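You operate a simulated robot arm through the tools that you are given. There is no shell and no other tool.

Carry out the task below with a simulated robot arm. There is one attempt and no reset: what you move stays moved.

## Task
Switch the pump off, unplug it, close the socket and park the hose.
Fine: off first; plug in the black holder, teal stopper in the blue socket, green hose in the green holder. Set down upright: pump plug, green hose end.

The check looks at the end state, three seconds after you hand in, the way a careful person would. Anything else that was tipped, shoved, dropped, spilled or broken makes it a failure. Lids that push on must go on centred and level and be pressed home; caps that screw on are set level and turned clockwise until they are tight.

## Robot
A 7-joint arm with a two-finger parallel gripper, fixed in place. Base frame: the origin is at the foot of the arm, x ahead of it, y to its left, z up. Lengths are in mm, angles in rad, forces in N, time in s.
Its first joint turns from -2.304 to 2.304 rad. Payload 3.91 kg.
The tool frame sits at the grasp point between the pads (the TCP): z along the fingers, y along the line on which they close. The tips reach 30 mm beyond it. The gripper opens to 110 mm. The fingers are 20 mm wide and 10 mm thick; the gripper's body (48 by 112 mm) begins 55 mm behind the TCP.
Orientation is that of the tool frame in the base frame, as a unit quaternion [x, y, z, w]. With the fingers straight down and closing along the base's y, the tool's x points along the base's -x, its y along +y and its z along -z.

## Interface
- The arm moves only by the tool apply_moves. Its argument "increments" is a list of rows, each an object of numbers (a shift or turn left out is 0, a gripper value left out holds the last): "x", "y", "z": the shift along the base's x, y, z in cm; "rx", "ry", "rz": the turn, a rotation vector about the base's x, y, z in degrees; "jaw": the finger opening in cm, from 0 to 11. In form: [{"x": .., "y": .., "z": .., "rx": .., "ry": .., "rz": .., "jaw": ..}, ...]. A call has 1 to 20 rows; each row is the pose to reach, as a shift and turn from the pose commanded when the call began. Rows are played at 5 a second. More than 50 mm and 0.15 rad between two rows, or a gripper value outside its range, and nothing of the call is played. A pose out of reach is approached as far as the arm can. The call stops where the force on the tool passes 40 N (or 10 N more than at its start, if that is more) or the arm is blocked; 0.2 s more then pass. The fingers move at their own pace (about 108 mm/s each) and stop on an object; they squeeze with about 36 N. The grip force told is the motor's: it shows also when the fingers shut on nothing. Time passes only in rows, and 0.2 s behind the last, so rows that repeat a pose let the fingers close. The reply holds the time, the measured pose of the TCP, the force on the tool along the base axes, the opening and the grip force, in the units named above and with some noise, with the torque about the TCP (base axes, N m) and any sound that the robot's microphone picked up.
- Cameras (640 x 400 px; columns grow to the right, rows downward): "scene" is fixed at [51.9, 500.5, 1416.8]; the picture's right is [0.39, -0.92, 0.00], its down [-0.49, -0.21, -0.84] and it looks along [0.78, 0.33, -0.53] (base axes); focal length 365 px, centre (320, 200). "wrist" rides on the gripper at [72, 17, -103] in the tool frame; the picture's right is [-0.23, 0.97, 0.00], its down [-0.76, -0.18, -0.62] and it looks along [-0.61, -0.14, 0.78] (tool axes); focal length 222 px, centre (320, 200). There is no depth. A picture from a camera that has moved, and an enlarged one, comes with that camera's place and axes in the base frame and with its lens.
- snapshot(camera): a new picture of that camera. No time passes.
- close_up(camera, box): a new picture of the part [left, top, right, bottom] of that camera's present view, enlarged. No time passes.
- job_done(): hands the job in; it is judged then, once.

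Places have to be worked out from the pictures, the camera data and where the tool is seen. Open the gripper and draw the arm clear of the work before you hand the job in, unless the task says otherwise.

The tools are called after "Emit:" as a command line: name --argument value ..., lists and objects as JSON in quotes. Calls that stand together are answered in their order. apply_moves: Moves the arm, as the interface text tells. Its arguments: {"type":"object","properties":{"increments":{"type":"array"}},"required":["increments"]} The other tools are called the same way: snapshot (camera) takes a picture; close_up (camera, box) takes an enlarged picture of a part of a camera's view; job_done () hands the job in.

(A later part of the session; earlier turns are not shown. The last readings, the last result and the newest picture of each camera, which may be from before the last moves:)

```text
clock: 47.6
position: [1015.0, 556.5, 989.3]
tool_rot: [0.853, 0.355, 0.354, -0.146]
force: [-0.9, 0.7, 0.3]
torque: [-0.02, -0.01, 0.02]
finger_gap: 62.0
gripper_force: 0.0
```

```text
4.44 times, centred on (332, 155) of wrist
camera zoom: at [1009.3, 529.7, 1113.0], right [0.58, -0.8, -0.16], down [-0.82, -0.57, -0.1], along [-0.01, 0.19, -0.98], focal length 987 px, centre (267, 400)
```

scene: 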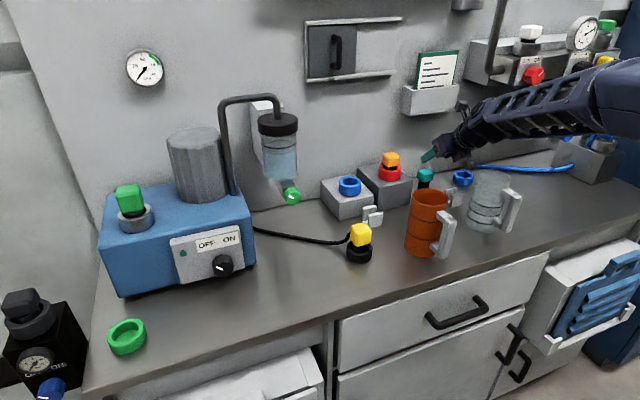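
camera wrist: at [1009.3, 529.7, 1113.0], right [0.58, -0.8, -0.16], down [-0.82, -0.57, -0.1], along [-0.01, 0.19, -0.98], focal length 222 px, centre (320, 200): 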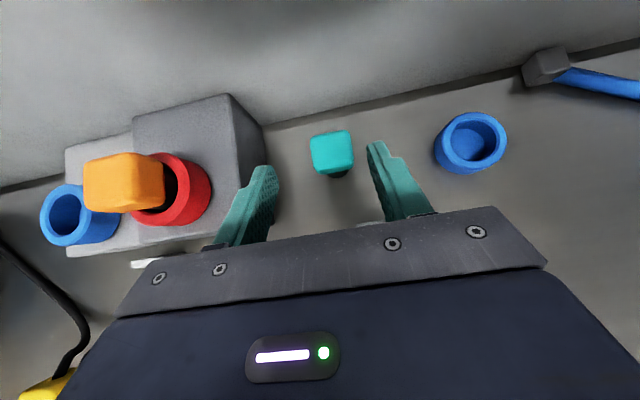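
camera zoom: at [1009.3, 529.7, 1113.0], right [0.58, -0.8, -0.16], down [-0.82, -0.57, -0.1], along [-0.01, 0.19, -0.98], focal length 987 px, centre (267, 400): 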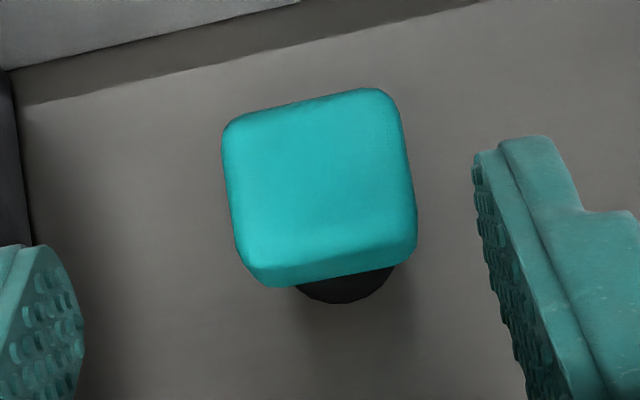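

The stopper block is aligned with the bench axes; relative to the TCP it is +5.6 mm along e1 and +47 mm along e2. To keep the wrist clear of the glass I use 40° tilt, and move over the stopper at z≈945 with jaw at 60 mm.

Emit:
apply_moves --increments '[{"x": 0.8, "y": 0.6, "z": -1.0, "rx": -0.9, "ry": 0.9}, {"x": 1.6, "y": 1.2, "z": -2.0, "rx": -1.77, "ry": 1.77}, {"x": 2.4, "y": 1.8, "z": -3.2, "rx": -2.65, "ry": 2.65}, {"x": 3.18, "y": 2.39, "z": -4.4, "rx": -3.54, "ry": 3.54}, {"x": 3.18, "y": 2.39, "z": -4.4, "rx": -3.54, "ry": 3.54}]'

Emit:
snapshot --camera "wrist"

Emit:
close_up --camera "wrist" --box '[220, 110, 428, 240]'

Emit:
close_up --camera "scene" --box '[390, 100, 550, 250]'

```text
clock: 48.8
position: [1047.5, 578.9, 944.4]
tool_rot: [0.868, 0.361, 0.316, -0.129]
force: [1.1, 0.2, 0.0]
torque: [-0.03, 0.02, -0.01]
finger_gap: 62.2
gripper_force: 0.1
```

```text
taken
camera wrist: at [1049.2, 560.6, 1070.4], right [0.57, -0.81, -0.14], down [-0.82, -0.57, -0.01], along [-0.07, 0.12, -0.99], focal length 222 px, centre (320, 200)
```

wrist: 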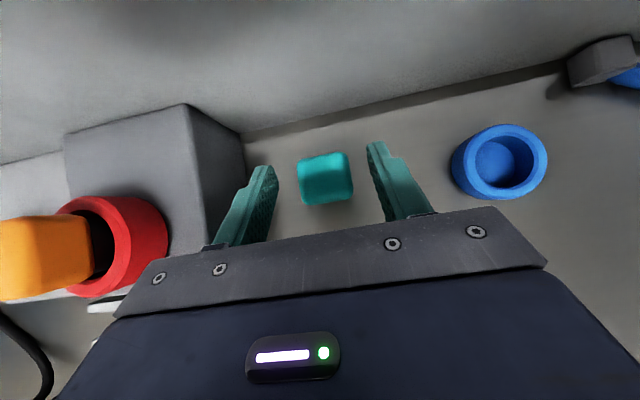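

```text
3.08 times, centred on (324, 175) of wrist
camera zoom: at [1049.2, 560.6, 1070.4], right [0.57, -0.81, -0.14], down [-0.82, -0.57, -0.01], along [-0.07, 0.12, -0.99], focal length 684 px, centre (308, 277)
```

zoom: 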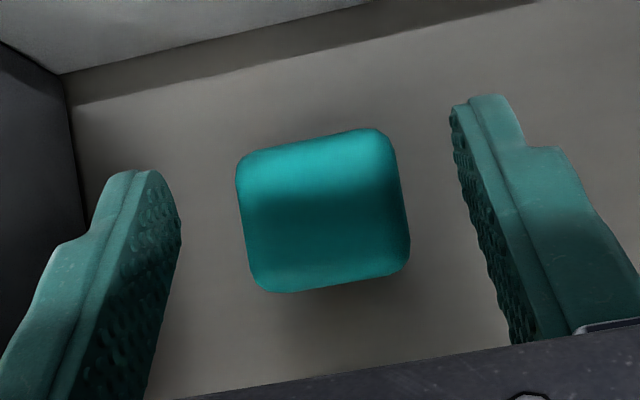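

```text
2.67 times, centred on (470, 175) of scene
camera zoom: at [51.9, 500.5, 1416.8], right [0.39, -0.92, 0.0], down [-0.49, -0.21, -0.84], along [0.78, 0.33, -0.53], focal length 972 px, centre (-80, 267)
```

zoom: 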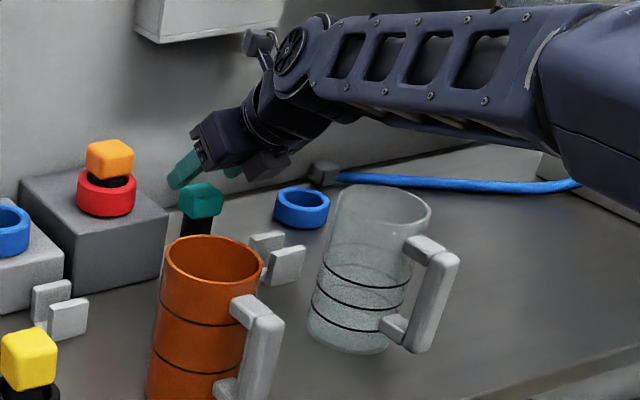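

Centred within ~1 mm between the fingers, block ~39 mm wide. I descend 37 mm to grasp height.

Emit:
apply_moves --increments '[{"z": -1.3}, {"z": -2.6}, {"z": -3.7}, {"z": -3.7}]'

Emit:
close_up --camera "wrist" --box '[220, 110, 428, 240]'

Emit:
close_up --camera "scene" --box '[390, 100, 550, 250]'

```text
clock: 49.8
position: [1045.0, 579.7, 908.1]
tool_rot: [0.868, 0.361, 0.316, -0.129]
force: [0.8, 0.5, -0.4]
torque: [0.0, -0.02, 0.0]
finger_gap: 62.0
gripper_force: 0.1
```

```text
3.08 times, centred on (324, 175) of wrist
camera zoom: at [1048.0, 561.1, 1033.2], right [0.57, -0.81, -0.14], down [-0.82, -0.57, -0.01], along [-0.07, 0.12, -0.99], focal length 684 px, centre (308, 277)
```

zoom: 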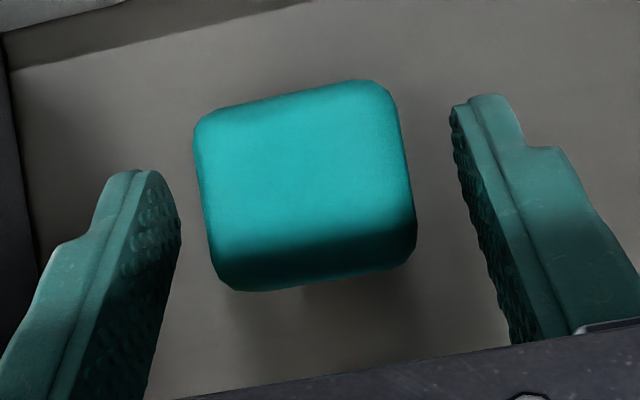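

```text
2.67 times, centred on (470, 175) of scene
camera zoom: at [51.9, 500.5, 1416.8], right [0.39, -0.92, 0.0], down [-0.49, -0.21, -0.84], along [0.78, 0.33, -0.53], focal length 972 px, centre (-80, 267)
```

zoom: 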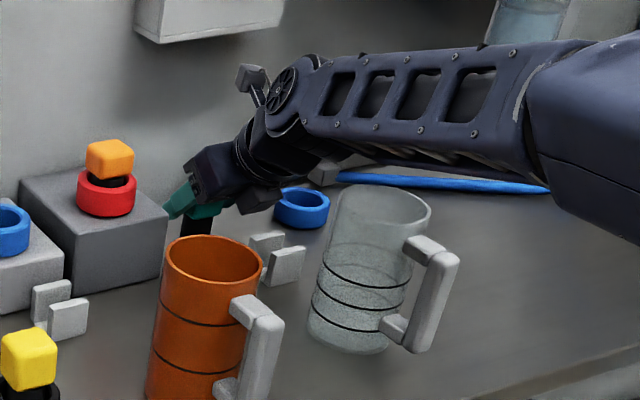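

The block is between the pads (≈1 mm left of centre). I shift 0.8 mm and close.

Emit:
apply_moves --increments '[{"x": -0.06, "y": 0.06, "jaw": 4.8}, {"x": -0.06, "y": 0.06, "jaw": 2.6}, {"x": -0.06, "y": 0.06, "jaw": 2.6}, {"x": -0.06, "y": 0.06, "jaw": 2.6}]'

Emit:
close_up --camera "wrist" --box '[220, 110, 428, 240]'

```text
clock: 50.8
position: [1044.0, 580.8, 906.2]
tool_rot: [0.868, 0.361, 0.316, -0.13]
force: [-1.0, 0.9, 0.4]
torque: [0.03, 0.0, 0.0]
finger_gap: 39.7
gripper_force: 36.3
```

```text
3.08 times, centred on (324, 175) of wrist
camera zoom: at [1047.6, 561.6, 1033.2], right [0.57, -0.81, -0.14], down [-0.82, -0.57, -0.01], along [-0.07, 0.12, -0.99], focal length 684 px, centre (308, 277)
```

zoom: 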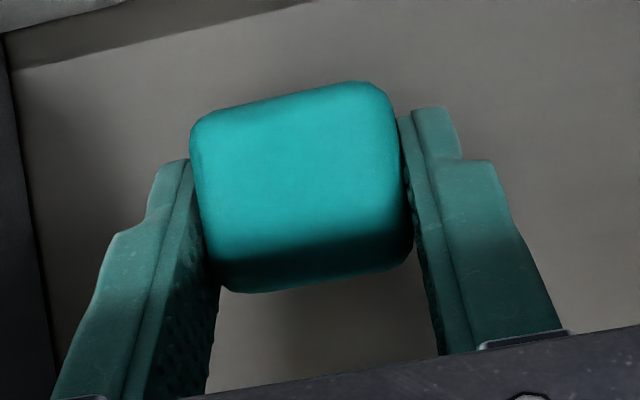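

Stopper gripped at 39.7 mm. I lift it straight up about 95 mm, then draw back from the wall.

Emit:
apply_moves --increments '[{"z": 0.8}, {"z": 2.0}, {"z": 4.0}, {"z": 6.5}, {"z": 9.0}, {"x": -2.2, "y": -2.2, "z": 10.5}, {"x": -4.6, "y": -4.6, "z": 13.0}, {"x": -7.0, "y": -7.0, "z": 16.0}, {"x": -7.0, "y": -7.0, "z": 16.0}]'

Emit:
close_up --camera "scene" --box '[390, 90, 550, 240]'

Emit:
snapshot --camera "wrist"

```text
clock: 52.8
position: [975.4, 506.7, 1066.1]
tool_rot: [0.867, 0.362, 0.317, -0.13]
force: [-0.3, 0.8, -0.2]
torque: [-0.02, -0.01, -0.03]
finger_gap: 39.4
gripper_force: 35.9
```

```text
2.67 times, centred on (470, 165) of scene
camera zoom: at [51.9, 500.5, 1416.8], right [0.39, -0.92, 0.0], down [-0.49, -0.21, -0.84], along [0.78, 0.33, -0.53], focal length 972 px, centre (-80, 293)
```

zoom: 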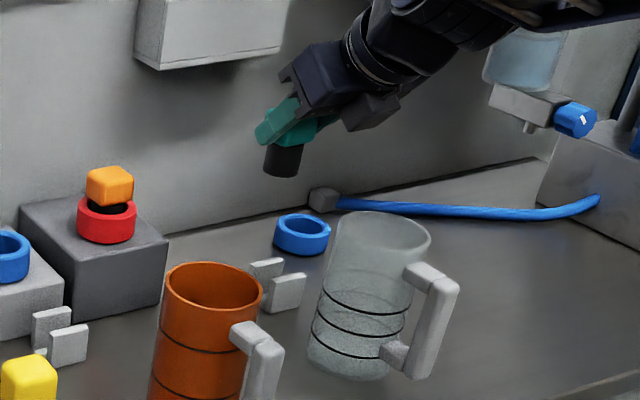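

```text
taken
camera wrist: at [978.0, 490.0, 1193.4], right [0.57, -0.81, -0.14], down [-0.82, -0.57, -0.01], along [-0.07, 0.12, -0.99], focal length 222 px, centre (320, 200)
```

wrist: 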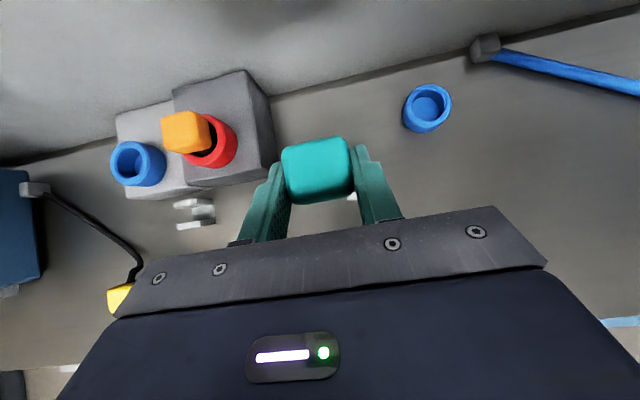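

The stopper hangs upright. I carry it left at e2≈1048, z≈1085 (clear of mugs and the orange plug) to in front of the blue socket.

Emit:
apply_moves --increments '[{"x": -3.1, "y": 3.1, "z": 1.0}, {"x": -6.2, "y": 6.2, "z": 1.9}, {"x": -9.3, "y": 9.3, "z": 1.9}, {"x": -12.4, "y": 12.4, "z": 1.9}, {"x": -15.5, "y": 15.5, "z": 1.9}, {"x": -18.58, "y": 18.58, "z": 1.9}, {"x": -18.58, "y": 18.58, "z": 1.9}]'

Emit:
snapshot --camera "wrist"

Emit:
snapshot --camera "scene"

```text
clock: 54.4
position: [787.3, 695.4, 1088.4]
tool_rot: [0.867, 0.361, 0.317, -0.131]
force: [0.8, -0.4, -0.9]
torque: [0.0, 0.0, 0.02]
finger_gap: 39.2
gripper_force: 35.1
```

```text
taken
camera wrist: at [790.9, 676.6, 1214.0], right [0.57, -0.81, -0.14], down [-0.82, -0.57, -0.01], along [-0.07, 0.12, -0.99], focal length 222 px, centre (320, 200)
```

wrist: 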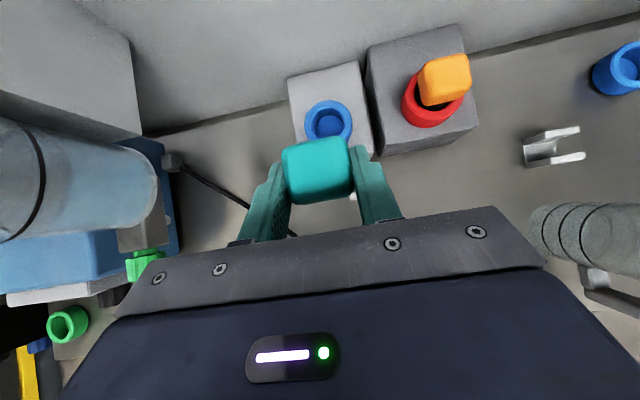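

```text
taken
```

scene: 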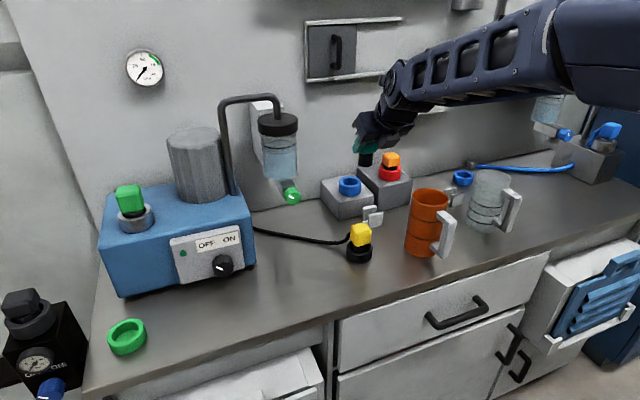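

Emit:
close_up --camera "wrist" --box '[256, 60, 400, 150]'

Emit:
close_up --camera "scene" --box '[310, 120, 410, 220]'

```text
4.44 times, centred on (328, 105) of wrist
camera zoom: at [790.9, 676.6, 1214.0], right [0.57, -0.81, -0.14], down [-0.82, -0.57, -0.01], along [-0.07, 0.12, -0.99], focal length 987 px, centre (284, 622)
```

zoom: 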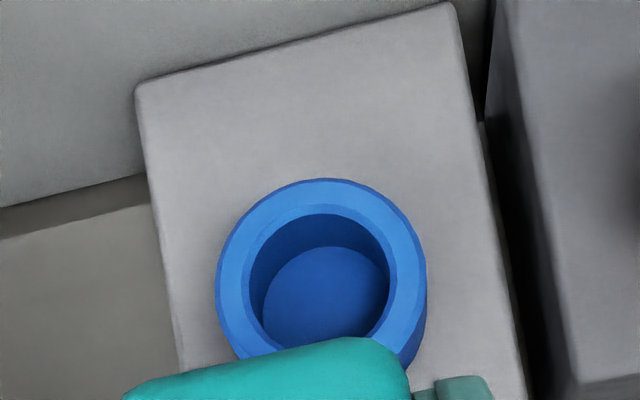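

```text
4.00 times, centred on (360, 170) of scene
camera zoom: at [51.9, 500.5, 1416.8], right [0.39, -0.92, 0.0], down [-0.49, -0.21, -0.84], along [0.78, 0.33, -0.53], focal length 1458 px, centre (160, 320)
```

zoom: 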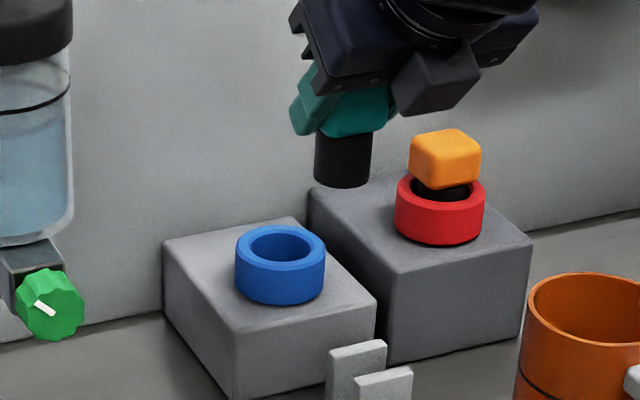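

From this image the ring centre is (855,759) at z≈934 (OD 60, ID ~40), i.e. Δe1≈+3.4, Δe2≈+82.7 mm from the stopper's axis. I move over it and lower to z≈1020.

Emit:
apply_moves --increments '[{"x": 2.0, "y": 1.87}, {"x": 4.0, "y": 3.74}, {"x": 6.09, "y": 5.61}, {"x": 6.09, "y": 5.61, "z": -3.0}, {"x": 6.09, "y": 5.61, "z": -6.8}, {"x": 6.09, "y": 5.61, "z": -6.8}]'

Emit:
close_up --camera "scene" --box '[310, 130, 390, 210]'

Emit:
close_up --camera "wrist" --box '[220, 110, 428, 240]'

```text
clock: 55.8
position: [851.4, 751.3, 1021.9]
tool_rot: [0.868, 0.361, 0.316, -0.13]
force: [0.6, 0.7, -0.6]
torque: [-0.02, -0.03, -0.01]
finger_gap: 39.3
gripper_force: 36.1
```

```text
5.00 times, centred on (350, 170) of scene
camera zoom: at [51.9, 500.5, 1416.8], right [0.39, -0.92, 0.0], down [-0.49, -0.21, -0.84], along [0.78, 0.33, -0.53], focal length 1823 px, centre (170, 350)
```

zoom: 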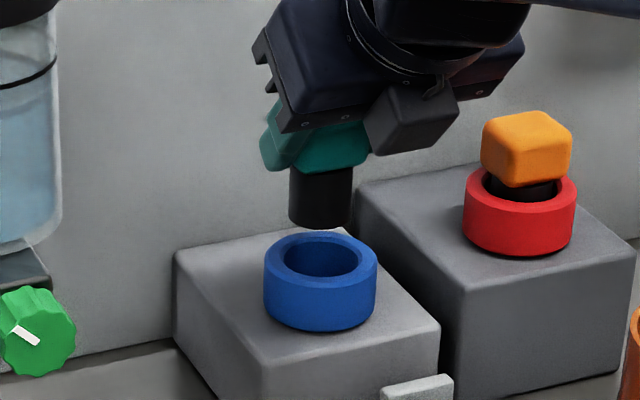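

```text
3.08 times, centred on (324, 175) of wrist
camera zoom: at [854.0, 733.6, 1147.2], right [0.57, -0.81, -0.14], down [-0.82, -0.57, -0.01], along [-0.07, 0.12, -0.99], focal length 684 px, centre (308, 277)
```

zoom: 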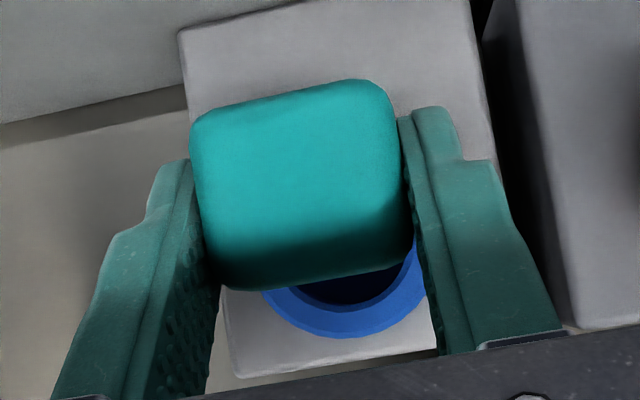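

Both views suggest the stem is ~4.5 mm too far toward the wall. I correct by that and lower 20 mm for another check just above the rim.

Emit:
apply_moves --increments '[{"x": -0.35, "y": -0.28}, {"x": -0.35, "y": -0.28, "z": -1.0}, {"x": -0.35, "y": -0.28, "z": -2.0}, {"x": -0.35, "y": -0.28, "z": -2.0}]'

Emit:
close_up --camera "scene" --box '[320, 140, 384, 204]'

Emit:
close_up --camera "wrist" --box '[220, 110, 428, 240]'

```text
clock: 56.8
position: [846.2, 750.1, 997.6]
tool_rot: [0.868, 0.361, 0.316, -0.13]
force: [-0.4, 0.3, 0.8]
torque: [-0.03, -0.04, 0.03]
finger_gap: 39.0
gripper_force: 35.8
```

```text
6.25 times, centred on (352, 172) of scene
camera zoom: at [51.9, 500.5, 1416.8], right [0.39, -0.92, 0.0], down [-0.49, -0.21, -0.84], along [0.78, 0.33, -0.53], focal length 2279 px, centre (120, 375)
```

zoom: 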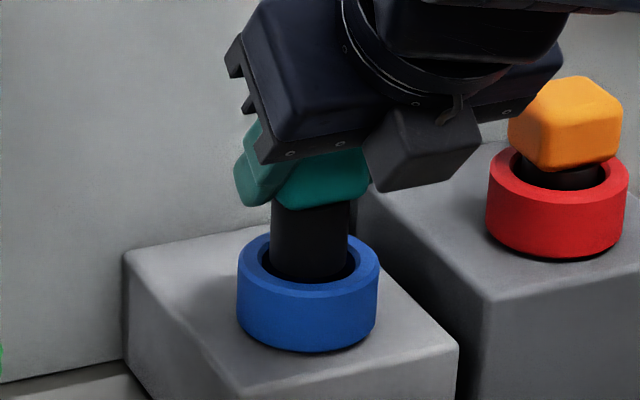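

```text
3.08 times, centred on (324, 175) of wrist
camera zoom: at [849.3, 730.4, 1125.1], right [0.57, -0.81, -0.14], down [-0.82, -0.57, -0.01], along [-0.07, 0.12, -0.99], focal length 684 px, centre (308, 277)
```

zoom: 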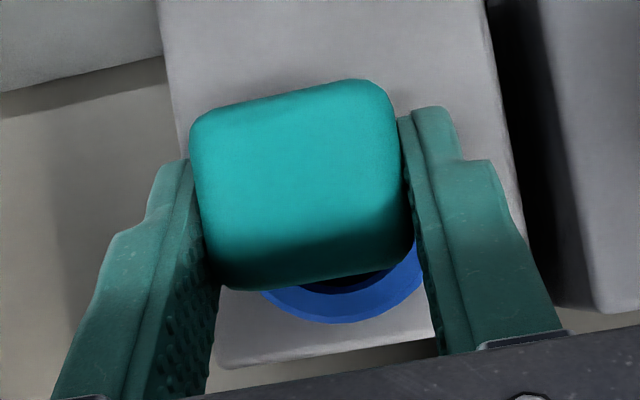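

Now both views show the stem centred over the ring (within ~1 mm) and just above its rim. I lower in 4 mm steps watching for contact.

Emit:
apply_moves --increments '[{"z": -0.4}, {"z": -0.8}, {"z": -1.2}]'

Emit:
close_up --camera "scene" --box '[320, 140, 384, 204]'

```text
clock: 57.6
position: [847.1, 749.0, 986.9]
tool_rot: [0.867, 0.362, 0.317, -0.13]
force: [0.6, 0.3, 0.1]
torque: [-0.01, -0.01, -0.01]
finger_gap: 39.1
gripper_force: 36.1
```

```text
6.25 times, centred on (352, 172) of scene
camera zoom: at [51.9, 500.5, 1416.8], right [0.39, -0.92, 0.0], down [-0.49, -0.21, -0.84], along [0.78, 0.33, -0.53], focal length 2279 px, centre (120, 375)
```

zoom: 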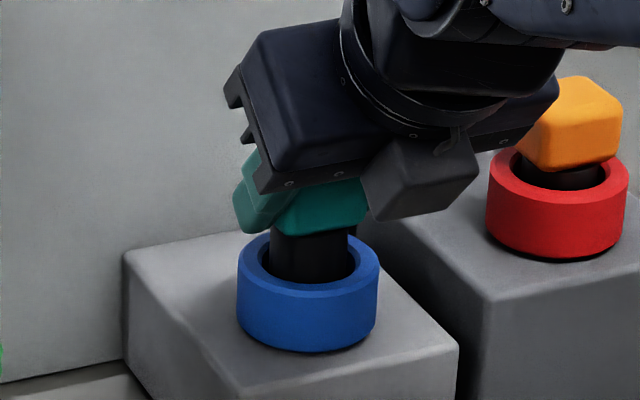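

No contact and the stem is inside the ring. I continue down.

Emit:
apply_moves --increments '[{"z": -0.3}, {"z": -0.6}, {"z": -0.9}, {"z": -1.2}]'

Emit:
close_up --camera "scene" --box '[320, 140, 384, 204]'

```text
clock: 58.6
position: [847.2, 750.5, 975.7]
tool_rot: [0.868, 0.361, 0.316, -0.13]
force: [-0.1, 0.6, -1.2]
torque: [0.03, 0.0, 0.01]
finger_gap: 39.3
gripper_force: 35.8
```

```text
6.25 times, centred on (352, 172) of scene
camera zoom: at [51.9, 500.5, 1416.8], right [0.39, -0.92, 0.0], down [-0.49, -0.21, -0.84], along [0.78, 0.33, -0.53], focal length 2279 px, centre (120, 375)
```

zoom: 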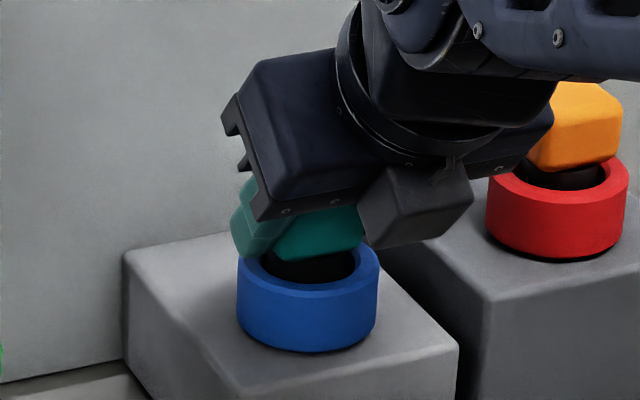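

Emit:
apply_moves --increments '[{"z": -0.15}, {"z": -0.3}, {"z": -0.45}]'

```text
clock: 59.4
position: [846.6, 750.3, 973.0]
tool_rot: [0.867, 0.361, 0.318, -0.131]
force: [3.1, 2.1, 13.9]
torque: [0.3, -0.28, -0.04]
finger_gap: 39.4
gripper_force: 36.2
```

Contact at z≈972, as predicted for seating. I press a bit further to be sure it is home.

Emit:
apply_moves --increments '[{"z": -0.12}, {"z": -0.25}, {"z": -0.25}]'

Emit:
close_up --camera "scene" --box '[320, 140, 384, 204]'

```text
clock: 60.2
position: [846.3, 750.6, 971.1]
tool_rot: [0.867, 0.361, 0.318, -0.131]
force: [2.3, 2.7, 34.8]
torque: [0.39, -0.2, 0.0]
finger_gap: 39.9
gripper_force: 35.2
```

```text
6.25 times, centred on (352, 172) of scene
camera zoom: at [51.9, 500.5, 1416.8], right [0.39, -0.92, 0.0], down [-0.49, -0.21, -0.84], along [0.78, 0.33, -0.53], focal length 2279 px, centre (120, 375)
```

zoom: 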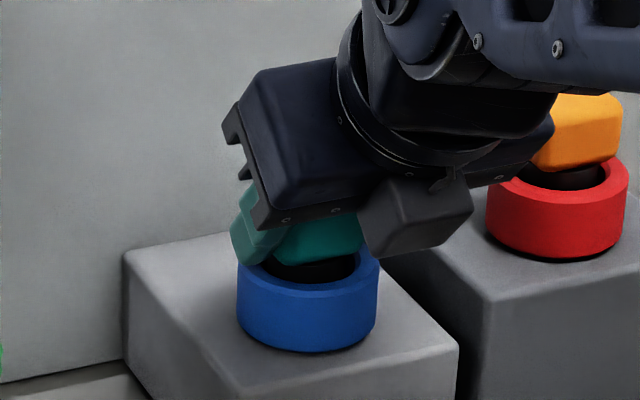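

It is firmly on the socket floor (35 N). I relieve the force and then open.

Emit:
apply_moves --increments '[{"z": 0.2}, {"z": 0.4}, {"z": 0.4}]'

```text
clock: 61.0
position: [846.0, 750.6, 971.0]
tool_rot: [0.868, 0.361, 0.315, -0.129]
force: [-1.6, -4.9, 20.0]
torque: [-0.02, 0.13, 0.02]
finger_gap: 39.0
gripper_force: 35.7
```

Emit:
apply_moves --increments '[{"z": 0.1}, {"z": 0.15}, {"z": 0.15}]'

```text
clock: 61.8
position: [845.2, 748.8, 971.5]
tool_rot: [0.868, 0.362, 0.314, -0.129]
force: [-0.3, 0.7, -0.9]
torque: [0.01, 0.0, -0.02]
finger_gap: 39.1
gripper_force: 36.1
```

Emit:
apply_moves --increments '[{"jaw": 4.6}, {"jaw": 6.0}, {"jaw": 6.0}]'

Emit:
close_up --camera "wrist" --box '[220, 110, 428, 240]'

Emit:
close_up --camera "scene" --box '[320, 140, 384, 204]'

```text
clock: 62.6
position: [846.6, 750.0, 973.6]
tool_rot: [0.867, 0.361, 0.317, -0.13]
force: [0.2, 0.3, -0.1]
torque: [0.02, 0.02, -0.01]
finger_gap: 60.2
gripper_force: 0.0
```

```text
3.08 times, centred on (324, 175) of wrist
camera zoom: at [849.2, 730.9, 1099.2], right [0.57, -0.81, -0.14], down [-0.82, -0.57, -0.01], along [-0.07, 0.12, -0.99], focal length 684 px, centre (308, 277)
```

zoom: 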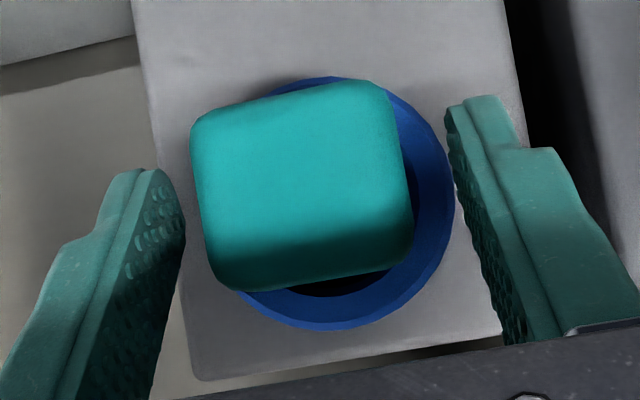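

```text
6.25 times, centred on (352, 172) of scene
camera zoom: at [51.9, 500.5, 1416.8], right [0.39, -0.92, 0.0], down [-0.49, -0.21, -0.84], along [0.78, 0.33, -0.53], focal length 2279 px, centre (120, 375)
```

zoom: 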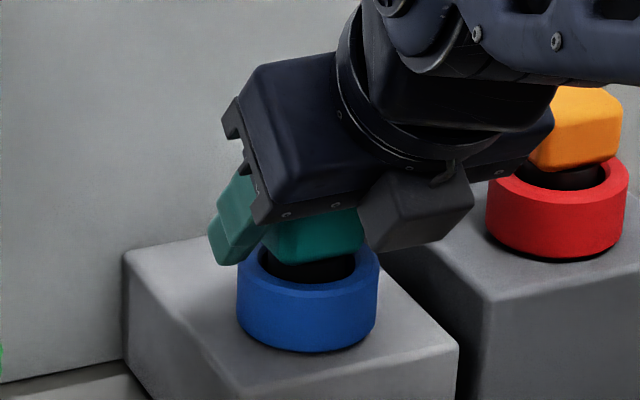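

The stopper sits centred in the blue socket and is released. I retract along the tool axis and rise.

Emit:
apply_moves --increments '[{"x": -0.9, "y": -0.9, "z": 1.5}, {"x": -2.3, "y": -2.3, "z": 3.9}, {"x": -4.2, "y": -4.2, "z": 7.0}, {"x": -6.5, "y": -6.5, "z": 10.5}, {"x": -9.5, "y": -9.5, "z": 13.0}, {"x": -12.5, "y": -12.5, "z": 15.5}, {"x": -15.0, "y": -15.0, "z": 18.0}, {"x": -15.0, "y": -15.0, "z": 18.0}]'

Emit:
close_up --camera "scene" --box '[310, 130, 470, 270]'

Emit:
snapshot --camera "wrist"

Emit:
snapshot --camera "scene"

```text
clock: 64.4
position: [697.6, 599.7, 1151.3]
tool_rot: [0.868, 0.362, 0.315, -0.129]
force: [0.5, -0.3, -0.3]
torque: [0.02, 0.03, 0.01]
finger_gap: 60.0
gripper_force: 0.0
```

```text
2.86 times, centred on (390, 200) of scene
camera zoom: at [51.9, 500.5, 1416.8], right [0.39, -0.92, 0.0], down [-0.49, -0.21, -0.84], along [0.78, 0.33, -0.53], focal length 1042 px, centre (120, 200)
```

zoom: 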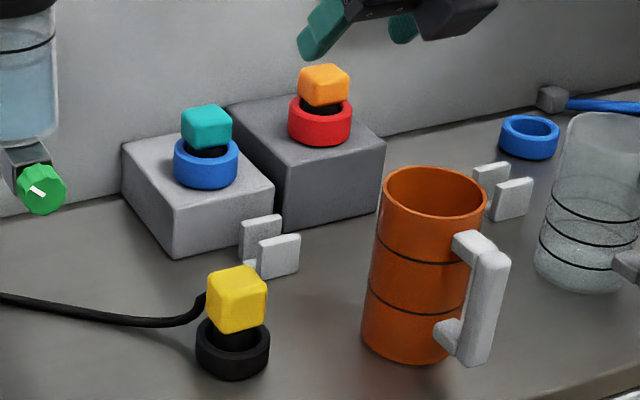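

```text
taken
camera wrist: at [699.7, 579.8, 1278.0], right [0.57, -0.81, -0.14], down [-0.82, -0.57, -0.01], along [-0.07, 0.12, -0.99], focal length 222 px, centre (320, 200)
```

wrist: 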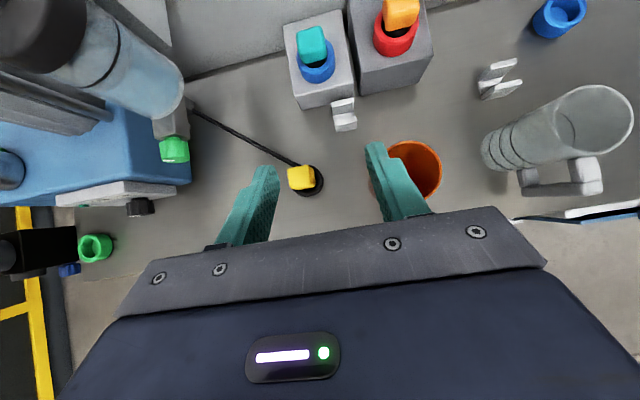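

```text
taken
```

scene: 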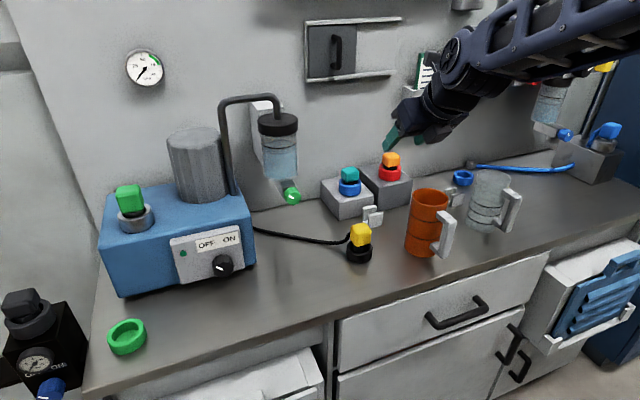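

Stopper is level in the blue socket and nothing else moved. Now the green hose end: I travel left at e2≈915 and z≈1210 to look at it from the front.

Emit:
apply_moves --increments '[{"x": -2.9, "y": 2.9, "z": 1.0, "rx": 0.4, "ry": -0.4}, {"x": -5.9, "y": 5.9, "z": 2.0, "rx": 0.8, "ry": -0.8}, {"x": -8.9, "y": 8.9, "z": 3.0, "rx": 1.2, "ry": -1.2}, {"x": -11.9, "y": 11.9, "z": 4.0, "rx": 1.6, "ry": -1.6}, {"x": -14.9, "y": 14.9, "z": 5.0, "rx": 2.0, "ry": -2.0}, {"x": -17.9, "y": 17.9, "z": 6.0, "rx": 2.4, "ry": -2.4}, {"x": -20.9, "y": 20.9, "z": 6.0, "rx": 2.8, "ry": -2.8}, {"x": -23.9, "y": 23.9, "z": 6.0, "rx": 3.2, "ry": -3.2}, {"x": -26.9, "y": 26.9, "z": 6.0, "rx": 3.54, "ry": -3.54}, {"x": -29.9, "y": 29.9, "z": 6.0, "rx": 3.54, "ry": -3.54}, {"x": -32.9, "y": 32.9, "z": 6.0, "rx": 3.54, "ry": -3.54}, {"x": -35.3, "y": 35.3, "z": 6.0, "rx": 3.54, "ry": -3.54}, {"x": -35.3, "y": 35.3, "z": 6.0, "rx": 3.54, "ry": -3.54}]'

Emit:
snapshot --camera "wrist"

Emit:
snapshot --camera "scene"

```text
clock: 67.2
position: [369.1, 850.0, 1180.8]
tool_rot: [0.852, 0.379, 0.338, -0.127]
force: [1.1, 0.4, -1.6]
torque: [0.03, -0.03, 0.01]
finger_gap: 59.9
gripper_force: 0.1
out of reach, approached as far as the arm can: row 9, 10, 11, 12, 13
```

```text
taken
camera wrist: at [366.1, 830.4, 1307.7], right [0.6, -0.79, -0.11], down [-0.8, -0.6, -0.06], along [-0.02, 0.13, -0.99], focal length 222 px, centre (320, 200)
```

wrist: 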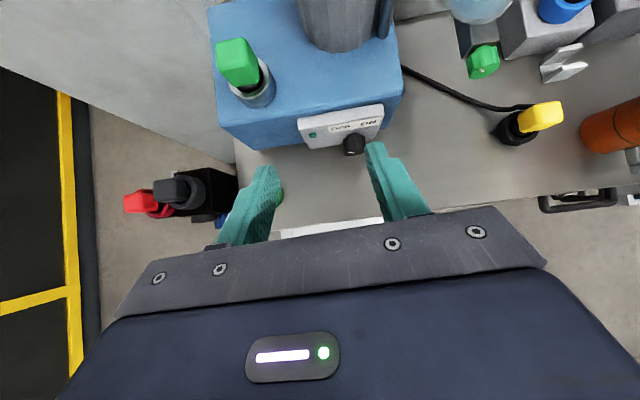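

```text
taken
```

scene: 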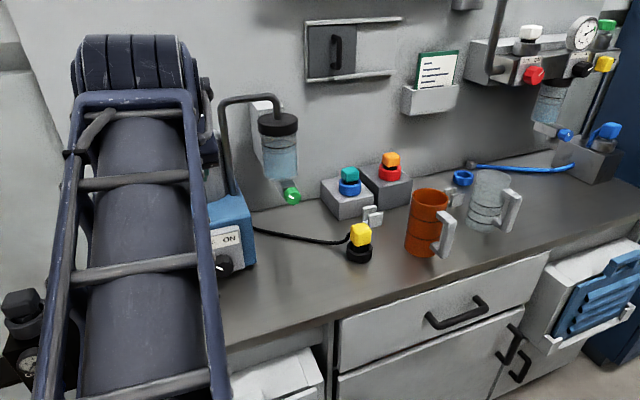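

The high, left target was out of reach (the wrist gets too high), so the arm stopped short. I lower the commanded pose by 80 mm in steps to bring it back into reach.

Emit:
apply_moves --increments '[{"z": -2.0}, {"z": -4.0}, {"z": -6.0}, {"z": -8.0}, {"z": -8.0}]'

Emit:
snapshot --camera "scene"

Emit:
snapshot --camera "wrist"

```text
clock: 68.4
position: [368.9, 851.2, 1102.0]
tool_rot: [0.851, 0.379, 0.339, -0.128]
force: [0.3, 0.0, -0.2]
torque: [0.01, 0.01, 0.0]
finger_gap: 60.1
gripper_force: 0.0
```

```text
taken
```

scene: 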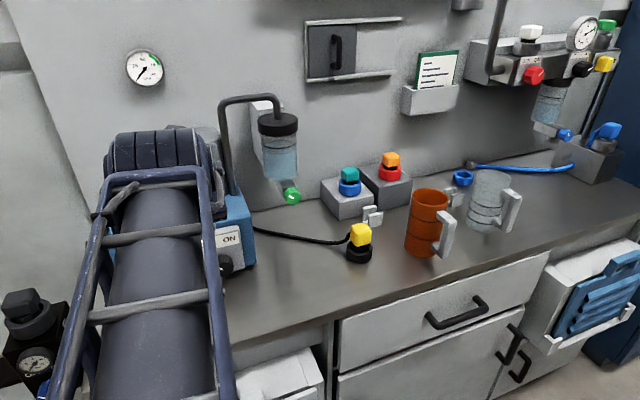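

```text
taken
camera wrist: at [365.0, 831.0, 1228.3], right [0.6, -0.79, -0.12], down [-0.8, -0.6, -0.06], along [-0.02, 0.13, -0.99], focal length 222 px, centre (320, 200)
```

wrist: 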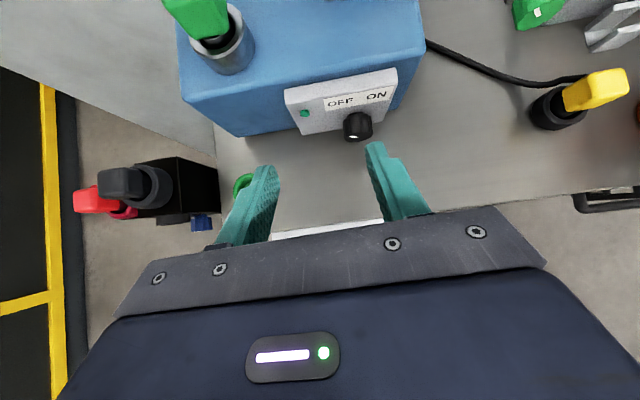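

The pose was clipped as told; from here I restore a clean orientation (tilt 70°, pointing along the wall normal) while moving toward the green hose end's line.

Emit:
apply_moves --increments '[{"x": 0.0, "y": 2.5, "z": 0.0, "rx": 4.3, "ry": -3.53, "rz": -0.3}, {"x": 0.0, "y": 5.0, "z": 0.0, "rx": 8.6, "ry": -7.06, "rz": -0.6}, {"x": -0.05, "y": 7.5, "z": 0.0, "rx": 12.9, "ry": -10.58, "rz": -0.9}, {"x": -0.1, "y": 10.0, "z": 0.0, "rx": 17.2, "ry": -14.11, "rz": -1.2}, {"x": -0.1, "y": 12.4, "z": 0.0, "rx": 21.5, "ry": -17.64, "rz": -1.485}, {"x": -0.1, "y": 12.4, "z": 0.0, "rx": 21.5, "ry": -17.64, "rz": -1.485}]'

Emit:
snapshot --camera "wrist"

Emit:
snapshot --camera "scene"

```text
clock: 69.8
position: [381.5, 958.8, 1082.1]
tool_rot: [0.758, 0.368, 0.481, -0.245]
force: [-0.3, -0.3, 0.0]
torque: [-0.03, -0.02, -0.05]
finger_gap: 60.0
gripper_force: 0.1
out of reach, approached as far as the arm can: row 2, 3, 4, 5, 6
```

```text
taken
camera wrist: at [356.5, 897.7, 1189.7], right [0.71, -0.67, -0.22], down [-0.69, -0.59, -0.43], along [0.15, 0.46, -0.88], focal length 222 px, centre (320, 200)
```

wrist: 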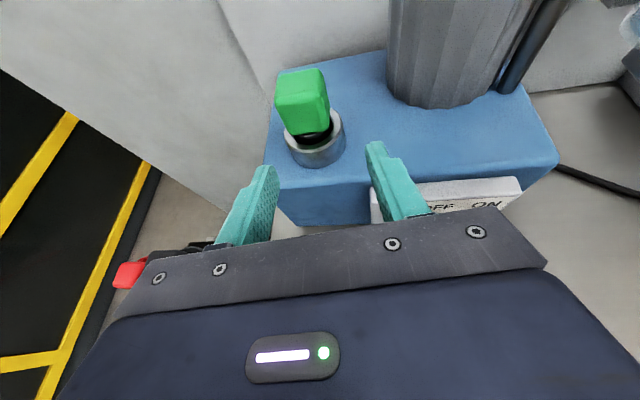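

```text
taken
```

scene: 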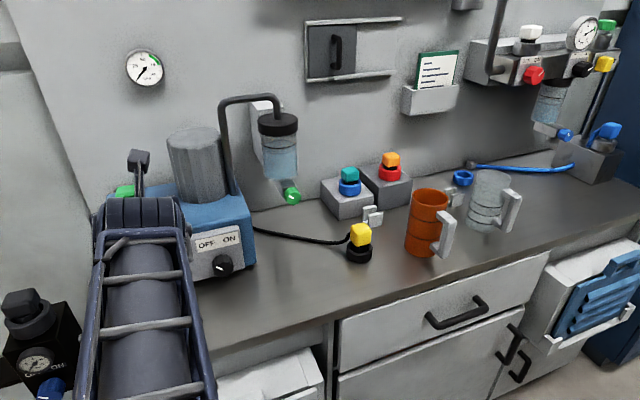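

The pose is limited again, most likely by the last joint being at its end after the +180° roll. I back off into free space in front of the pump and then unwind the roll.

Emit:
apply_moves --increments '[{"x": -1.0, "y": -4.0, "z": 0.5}, {"x": -2.0, "y": -8.0, "z": 1.0}, {"x": -2.0, "y": -12.0, "z": 1.5}, {"x": -2.0, "y": -16.0, "z": 2.0}, {"x": -2.0, "y": -16.0, "z": 2.0}]'

Emit:
close_up --camera "wrist" --box '[200, 40, 440, 190]'

```text
clock: 71.0
position: [362.5, 796.3, 1102.9]
tool_rot: [0.757, 0.368, 0.481, -0.245]
force: [0.0, 1.6, -0.6]
torque: [0.0, -0.03, 0.0]
finger_gap: 60.0
gripper_force: 0.0
```

```text
2.67 times, centred on (320, 115) of wrist
camera zoom: at [337.1, 735.8, 1211.8], right [0.71, -0.67, -0.22], down [-0.69, -0.59, -0.43], along [0.15, 0.46, -0.88], focal length 592 px, centre (320, 427)
```

zoom: 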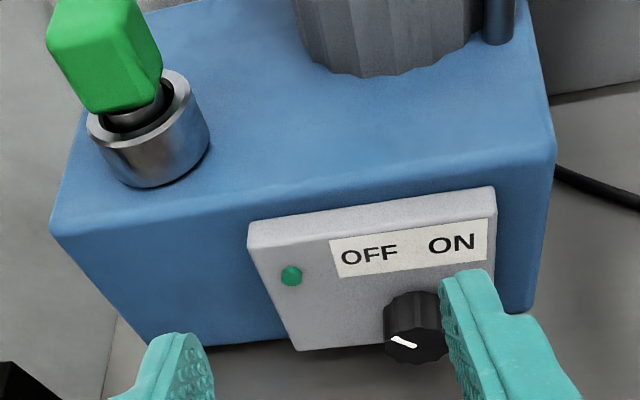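

Free space confirmed. I unwind the tool roll by −160° in 8° steps.

Emit:
apply_moves --increments '[{"rx": -4.38, "ry": -5.79, "rz": 3.353}, {"rx": -8.76, "ry": -11.58, "rz": 6.706}, {"rx": -13.14, "ry": -17.38, "rz": 10.06}, {"rx": -17.52, "ry": -23.17, "rz": 13.41}, {"rx": -21.91, "ry": -28.96, "rz": 16.77}, {"rx": -26.29, "ry": -34.75, "rz": 20.12}, {"rx": -30.67, "ry": -40.54, "rz": 23.47}, {"rx": -35.05, "ry": -46.33, "rz": 26.83}, {"rx": -39.43, "ry": -52.13, "rz": 30.18}, {"rx": -43.81, "ry": -57.92, "rz": 33.53}, {"rx": -48.2, "ry": -63.71, "rz": 36.89}, {"rx": -52.58, "ry": -69.5, "rz": 40.24}, {"rx": -56.96, "ry": -75.29, "rz": 43.59}, {"rx": -61.34, "ry": -81.08, "rz": 46.95}, {"rx": -65.72, "ry": -86.88, "rz": 50.3}, {"rx": -70.1, "ry": -92.67, "rz": 53.65}, {"rx": -74.49, "ry": -98.46, "rz": 57.01}, {"rx": -78.87, "ry": -104.25, "rz": 60.36}, {"rx": -83.25, "ry": -110.04, "rz": 63.71}, {"rx": -87.63, "ry": -115.83, "rz": 67.07}]'

Emit:
snapshot --camera "wrist"

Emit:
snapshot --camera "scene"

```text
clock: 75.2
position: [362.5, 799.6, 1101.2]
tool_rot: [-0.232, 0.809, 0.325, 0.431]
force: [0.2, 0.5, -1.0]
torque: [-0.02, -0.02, -0.02]
finger_gap: 60.2
gripper_force: 0.2
```

```text
taken
camera wrist: at [255.5, 729.7, 1088.3], right [-0.52, 0.69, 0.51], down [0.17, -0.5, 0.85], along [0.84, 0.53, 0.14], focal length 222 px, centre (320, 200)
```

wrist: 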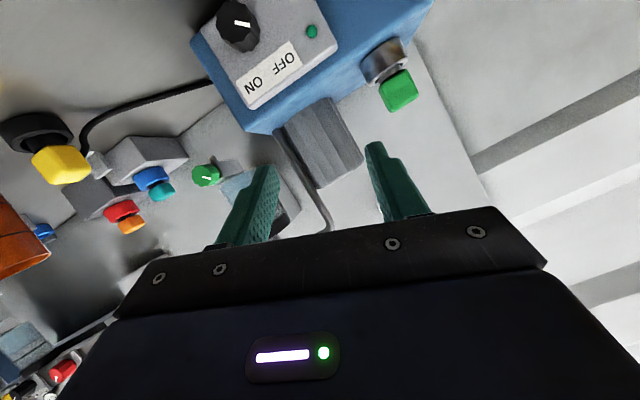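

```text
taken
```

scene: 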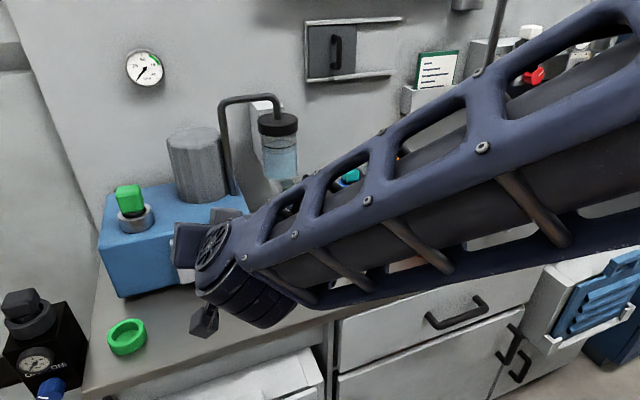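

Unwinding works and the elbow swung back to the right. I continue another −160° toward a −180° roll (camera on top again, other side of the joint range).

Emit:
apply_moves --increments '[{"rx": -4.38, "ry": -5.79, "rz": 3.353}, {"rx": -8.76, "ry": -11.58, "rz": 6.706}, {"rx": -13.14, "ry": -17.38, "rz": 10.06}, {"rx": -17.52, "ry": -23.17, "rz": 13.41}, {"rx": -21.91, "ry": -28.96, "rz": 16.77}, {"rx": -26.29, "ry": -34.75, "rz": 20.12}, {"rx": -30.67, "ry": -40.54, "rz": 23.47}, {"rx": -35.05, "ry": -46.33, "rz": 26.83}, {"rx": -39.43, "ry": -52.13, "rz": 30.18}, {"rx": -43.81, "ry": -57.92, "rz": 33.53}, {"rx": -48.2, "ry": -63.71, "rz": 36.89}, {"rx": -52.58, "ry": -69.5, "rz": 40.24}, {"rx": -56.96, "ry": -75.29, "rz": 43.59}, {"rx": -61.34, "ry": -81.08, "rz": 46.95}, {"rx": -65.72, "ry": -86.88, "rz": 50.3}, {"rx": -70.1, "ry": -92.67, "rz": 53.65}, {"rx": -74.49, "ry": -98.46, "rz": 57.01}, {"rx": -78.87, "ry": -104.25, "rz": 60.36}, {"rx": -83.25, "ry": -110.04, "rz": 63.71}, {"rx": -87.63, "ry": -115.83, "rz": 67.07}]'

Emit:
snapshot --camera "wrist"

Emit:
snapshot --camera "scene"

```text
clock: 79.4
position: [362.1, 799.7, 1100.0]
tool_rot: [0.838, 0.086, 0.368, -0.393]
force: [-1.2, -0.4, -1.0]
torque: [-0.05, 0.0, 0.01]
finger_gap: 60.1
gripper_force: 0.0
```

```text
taken
camera wrist: at [363.2, 703.5, 1183.9], right [0.26, -0.62, -0.74], down [-0.96, -0.22, -0.15], along [-0.07, 0.75, -0.66], focal length 222 px, centre (320, 200)
```

wrist: 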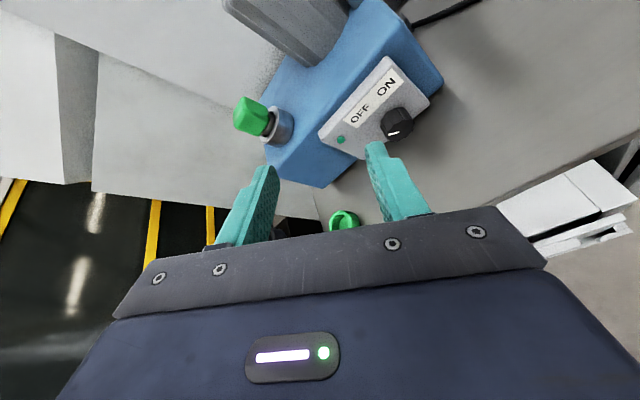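

```text
taken
```

scene: 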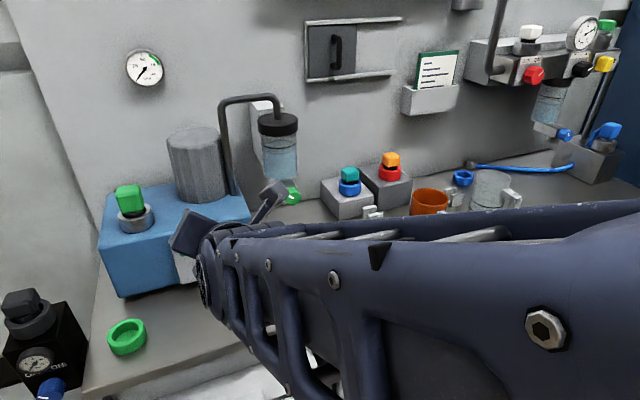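

Roll is now −140°. I complete it to −180° while setting tilt 70° and azimuth 45° exactly.

Emit:
apply_moves --increments '[{"rx": -3.57, "ry": -5.26, "rz": 1.36}, {"rx": -7.14, "ry": -10.51, "rz": 2.73}, {"rx": -10.71, "ry": -15.77, "rz": 4.09}, {"rx": -14.28, "ry": -21.03, "rz": 5.45}, {"rx": -17.85, "ry": -26.28, "rz": 6.82}, {"rx": -21.42, "ry": -31.54, "rz": 8.18}, {"rx": -21.42, "ry": -31.54, "rz": 8.18}]'

Emit:
snapshot --camera "wrist"

Emit:
snapshot --camera "scene"

```text
clock: 81.0
position: [361.6, 798.5, 1100.2]
tool_rot: [0.757, 0.314, 0.529, -0.22]
force: [0.0, 0.3, 0.3]
torque: [0.03, 0.02, -0.01]
finger_gap: 60.1
gripper_force: 0.0
```

```text
taken
camera wrist: at [321.8, 736.8, 1203.9], right [0.63, -0.74, -0.21], down [-0.72, -0.47, -0.5], along [0.27, 0.47, -0.84], focal length 222 px, centre (320, 200)
```

wrist: 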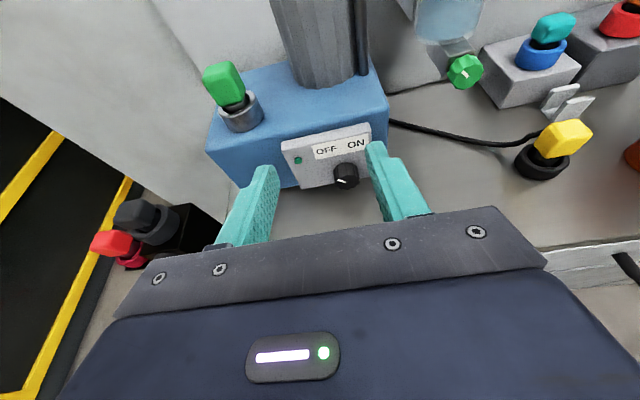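

```text
taken
```

scene: 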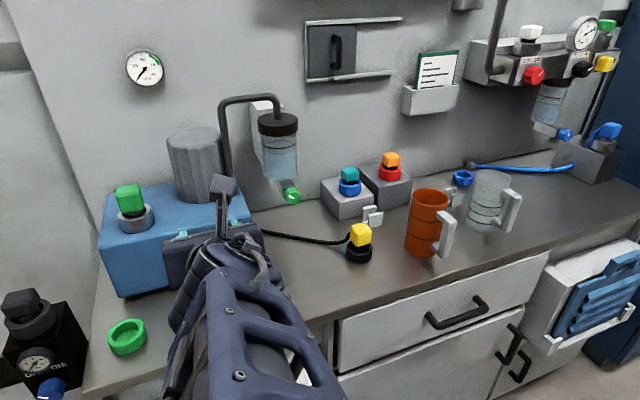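

The arm accepted this configuration. I zoom on the green hose end from here.

Emit:
close_up --camera "wrist" --box '[180, 50, 310, 140]'

Emit:
close_up --camera "scene" --box '[90, 170, 190, 250]'

Emit:
close_up --camera "scene" --box '[80, 290, 180, 370]'

```text
4.44 times, centred on (245, 95) of wrist
camera zoom: at [321.8, 736.8, 1203.9], right [0.63, -0.74, -0.21], down [-0.72, -0.47, -0.5], along [0.27, 0.47, -0.84], focal length 987 px, centre (653, 667)
```

zoom: 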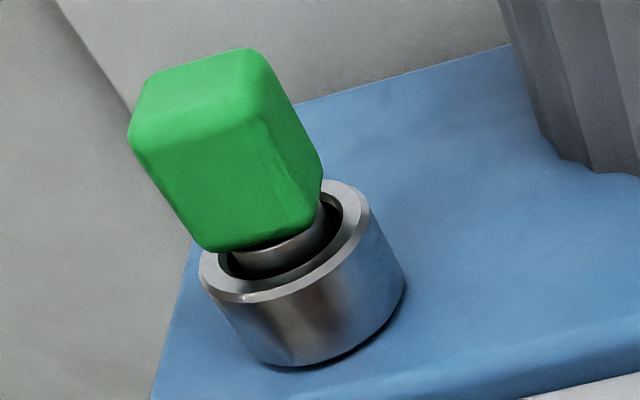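

```text
5.00 times, centred on (140, 210) of scene
camera zoom: at [51.9, 500.5, 1416.8], right [0.39, -0.92, 0.0], down [-0.49, -0.21, -0.84], along [0.78, 0.33, -0.53], focal length 1823 px, centre (1220, 150)
```

zoom: 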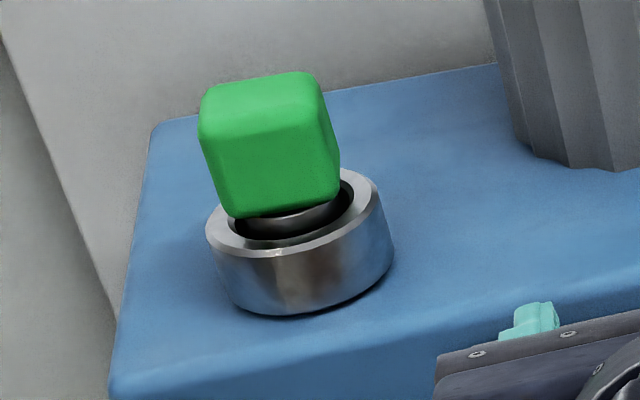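

```text
5.00 times, centred on (130, 330) of scene
camera zoom: at [51.9, 500.5, 1416.8], right [0.39, -0.92, 0.0], down [-0.49, -0.21, -0.84], along [0.78, 0.33, -0.53], focal length 1823 px, centre (1270, -450)
```

zoom: 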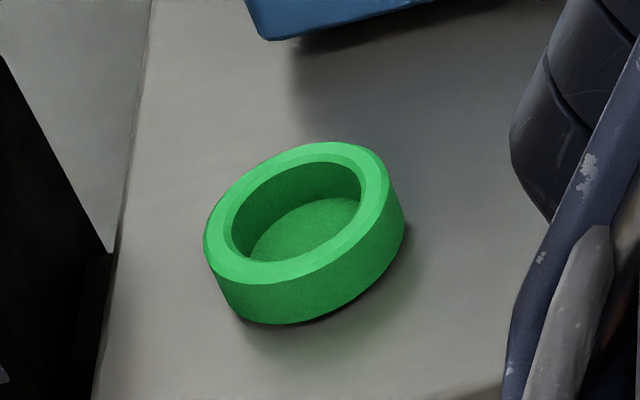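

Combining views, the green block is at ≈(431,1034,1066), on a metal stem in a metal collar. I approach to ~75 mm in front of it at z≈1085.

Emit:
apply_moves --increments '[{"x": 0.3, "y": 3.7, "z": -0.3}, {"x": 0.6, "y": 7.3, "z": -0.6}, {"x": 0.9, "y": 10.9, "z": -0.9}, {"x": 1.2, "y": 14.5, "z": -1.2}, {"x": 1.6, "y": 18.1, "z": -1.5}, {"x": 1.6, "y": 18.1, "z": -1.5}]'

Emit:
snapshot --camera "wrist"

Emit:
snapshot --camera "scene"

```text
clock: 82.4
position: [379.6, 978.5, 1085.9]
tool_rot: [0.757, 0.313, 0.529, -0.22]
force: [-0.1, 0.7, -0.3]
torque: [0.03, -0.01, -0.02]
finger_gap: 60.1
gripper_force: 0.2
```

```text
taken
camera wrist: at [339.1, 915.9, 1189.9], right [0.63, -0.74, -0.22], down [-0.73, -0.47, -0.5], along [0.27, 0.47, -0.84], focal length 222 px, centre (320, 200)
```

wrist: 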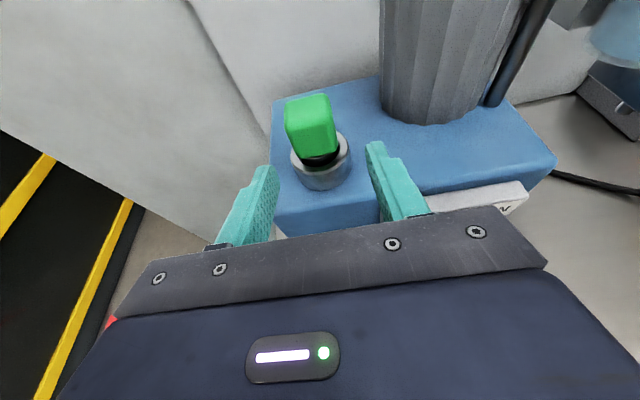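

```text
taken
```

scene: 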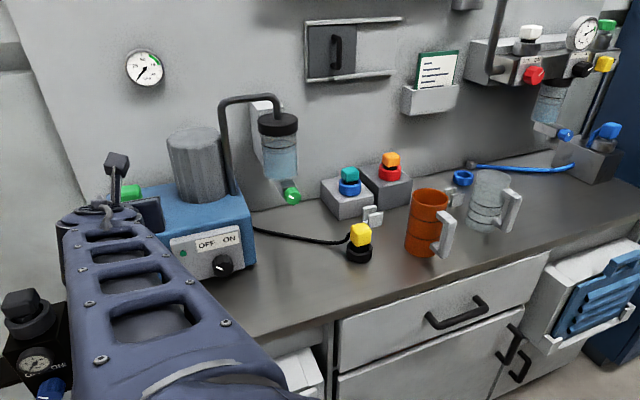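

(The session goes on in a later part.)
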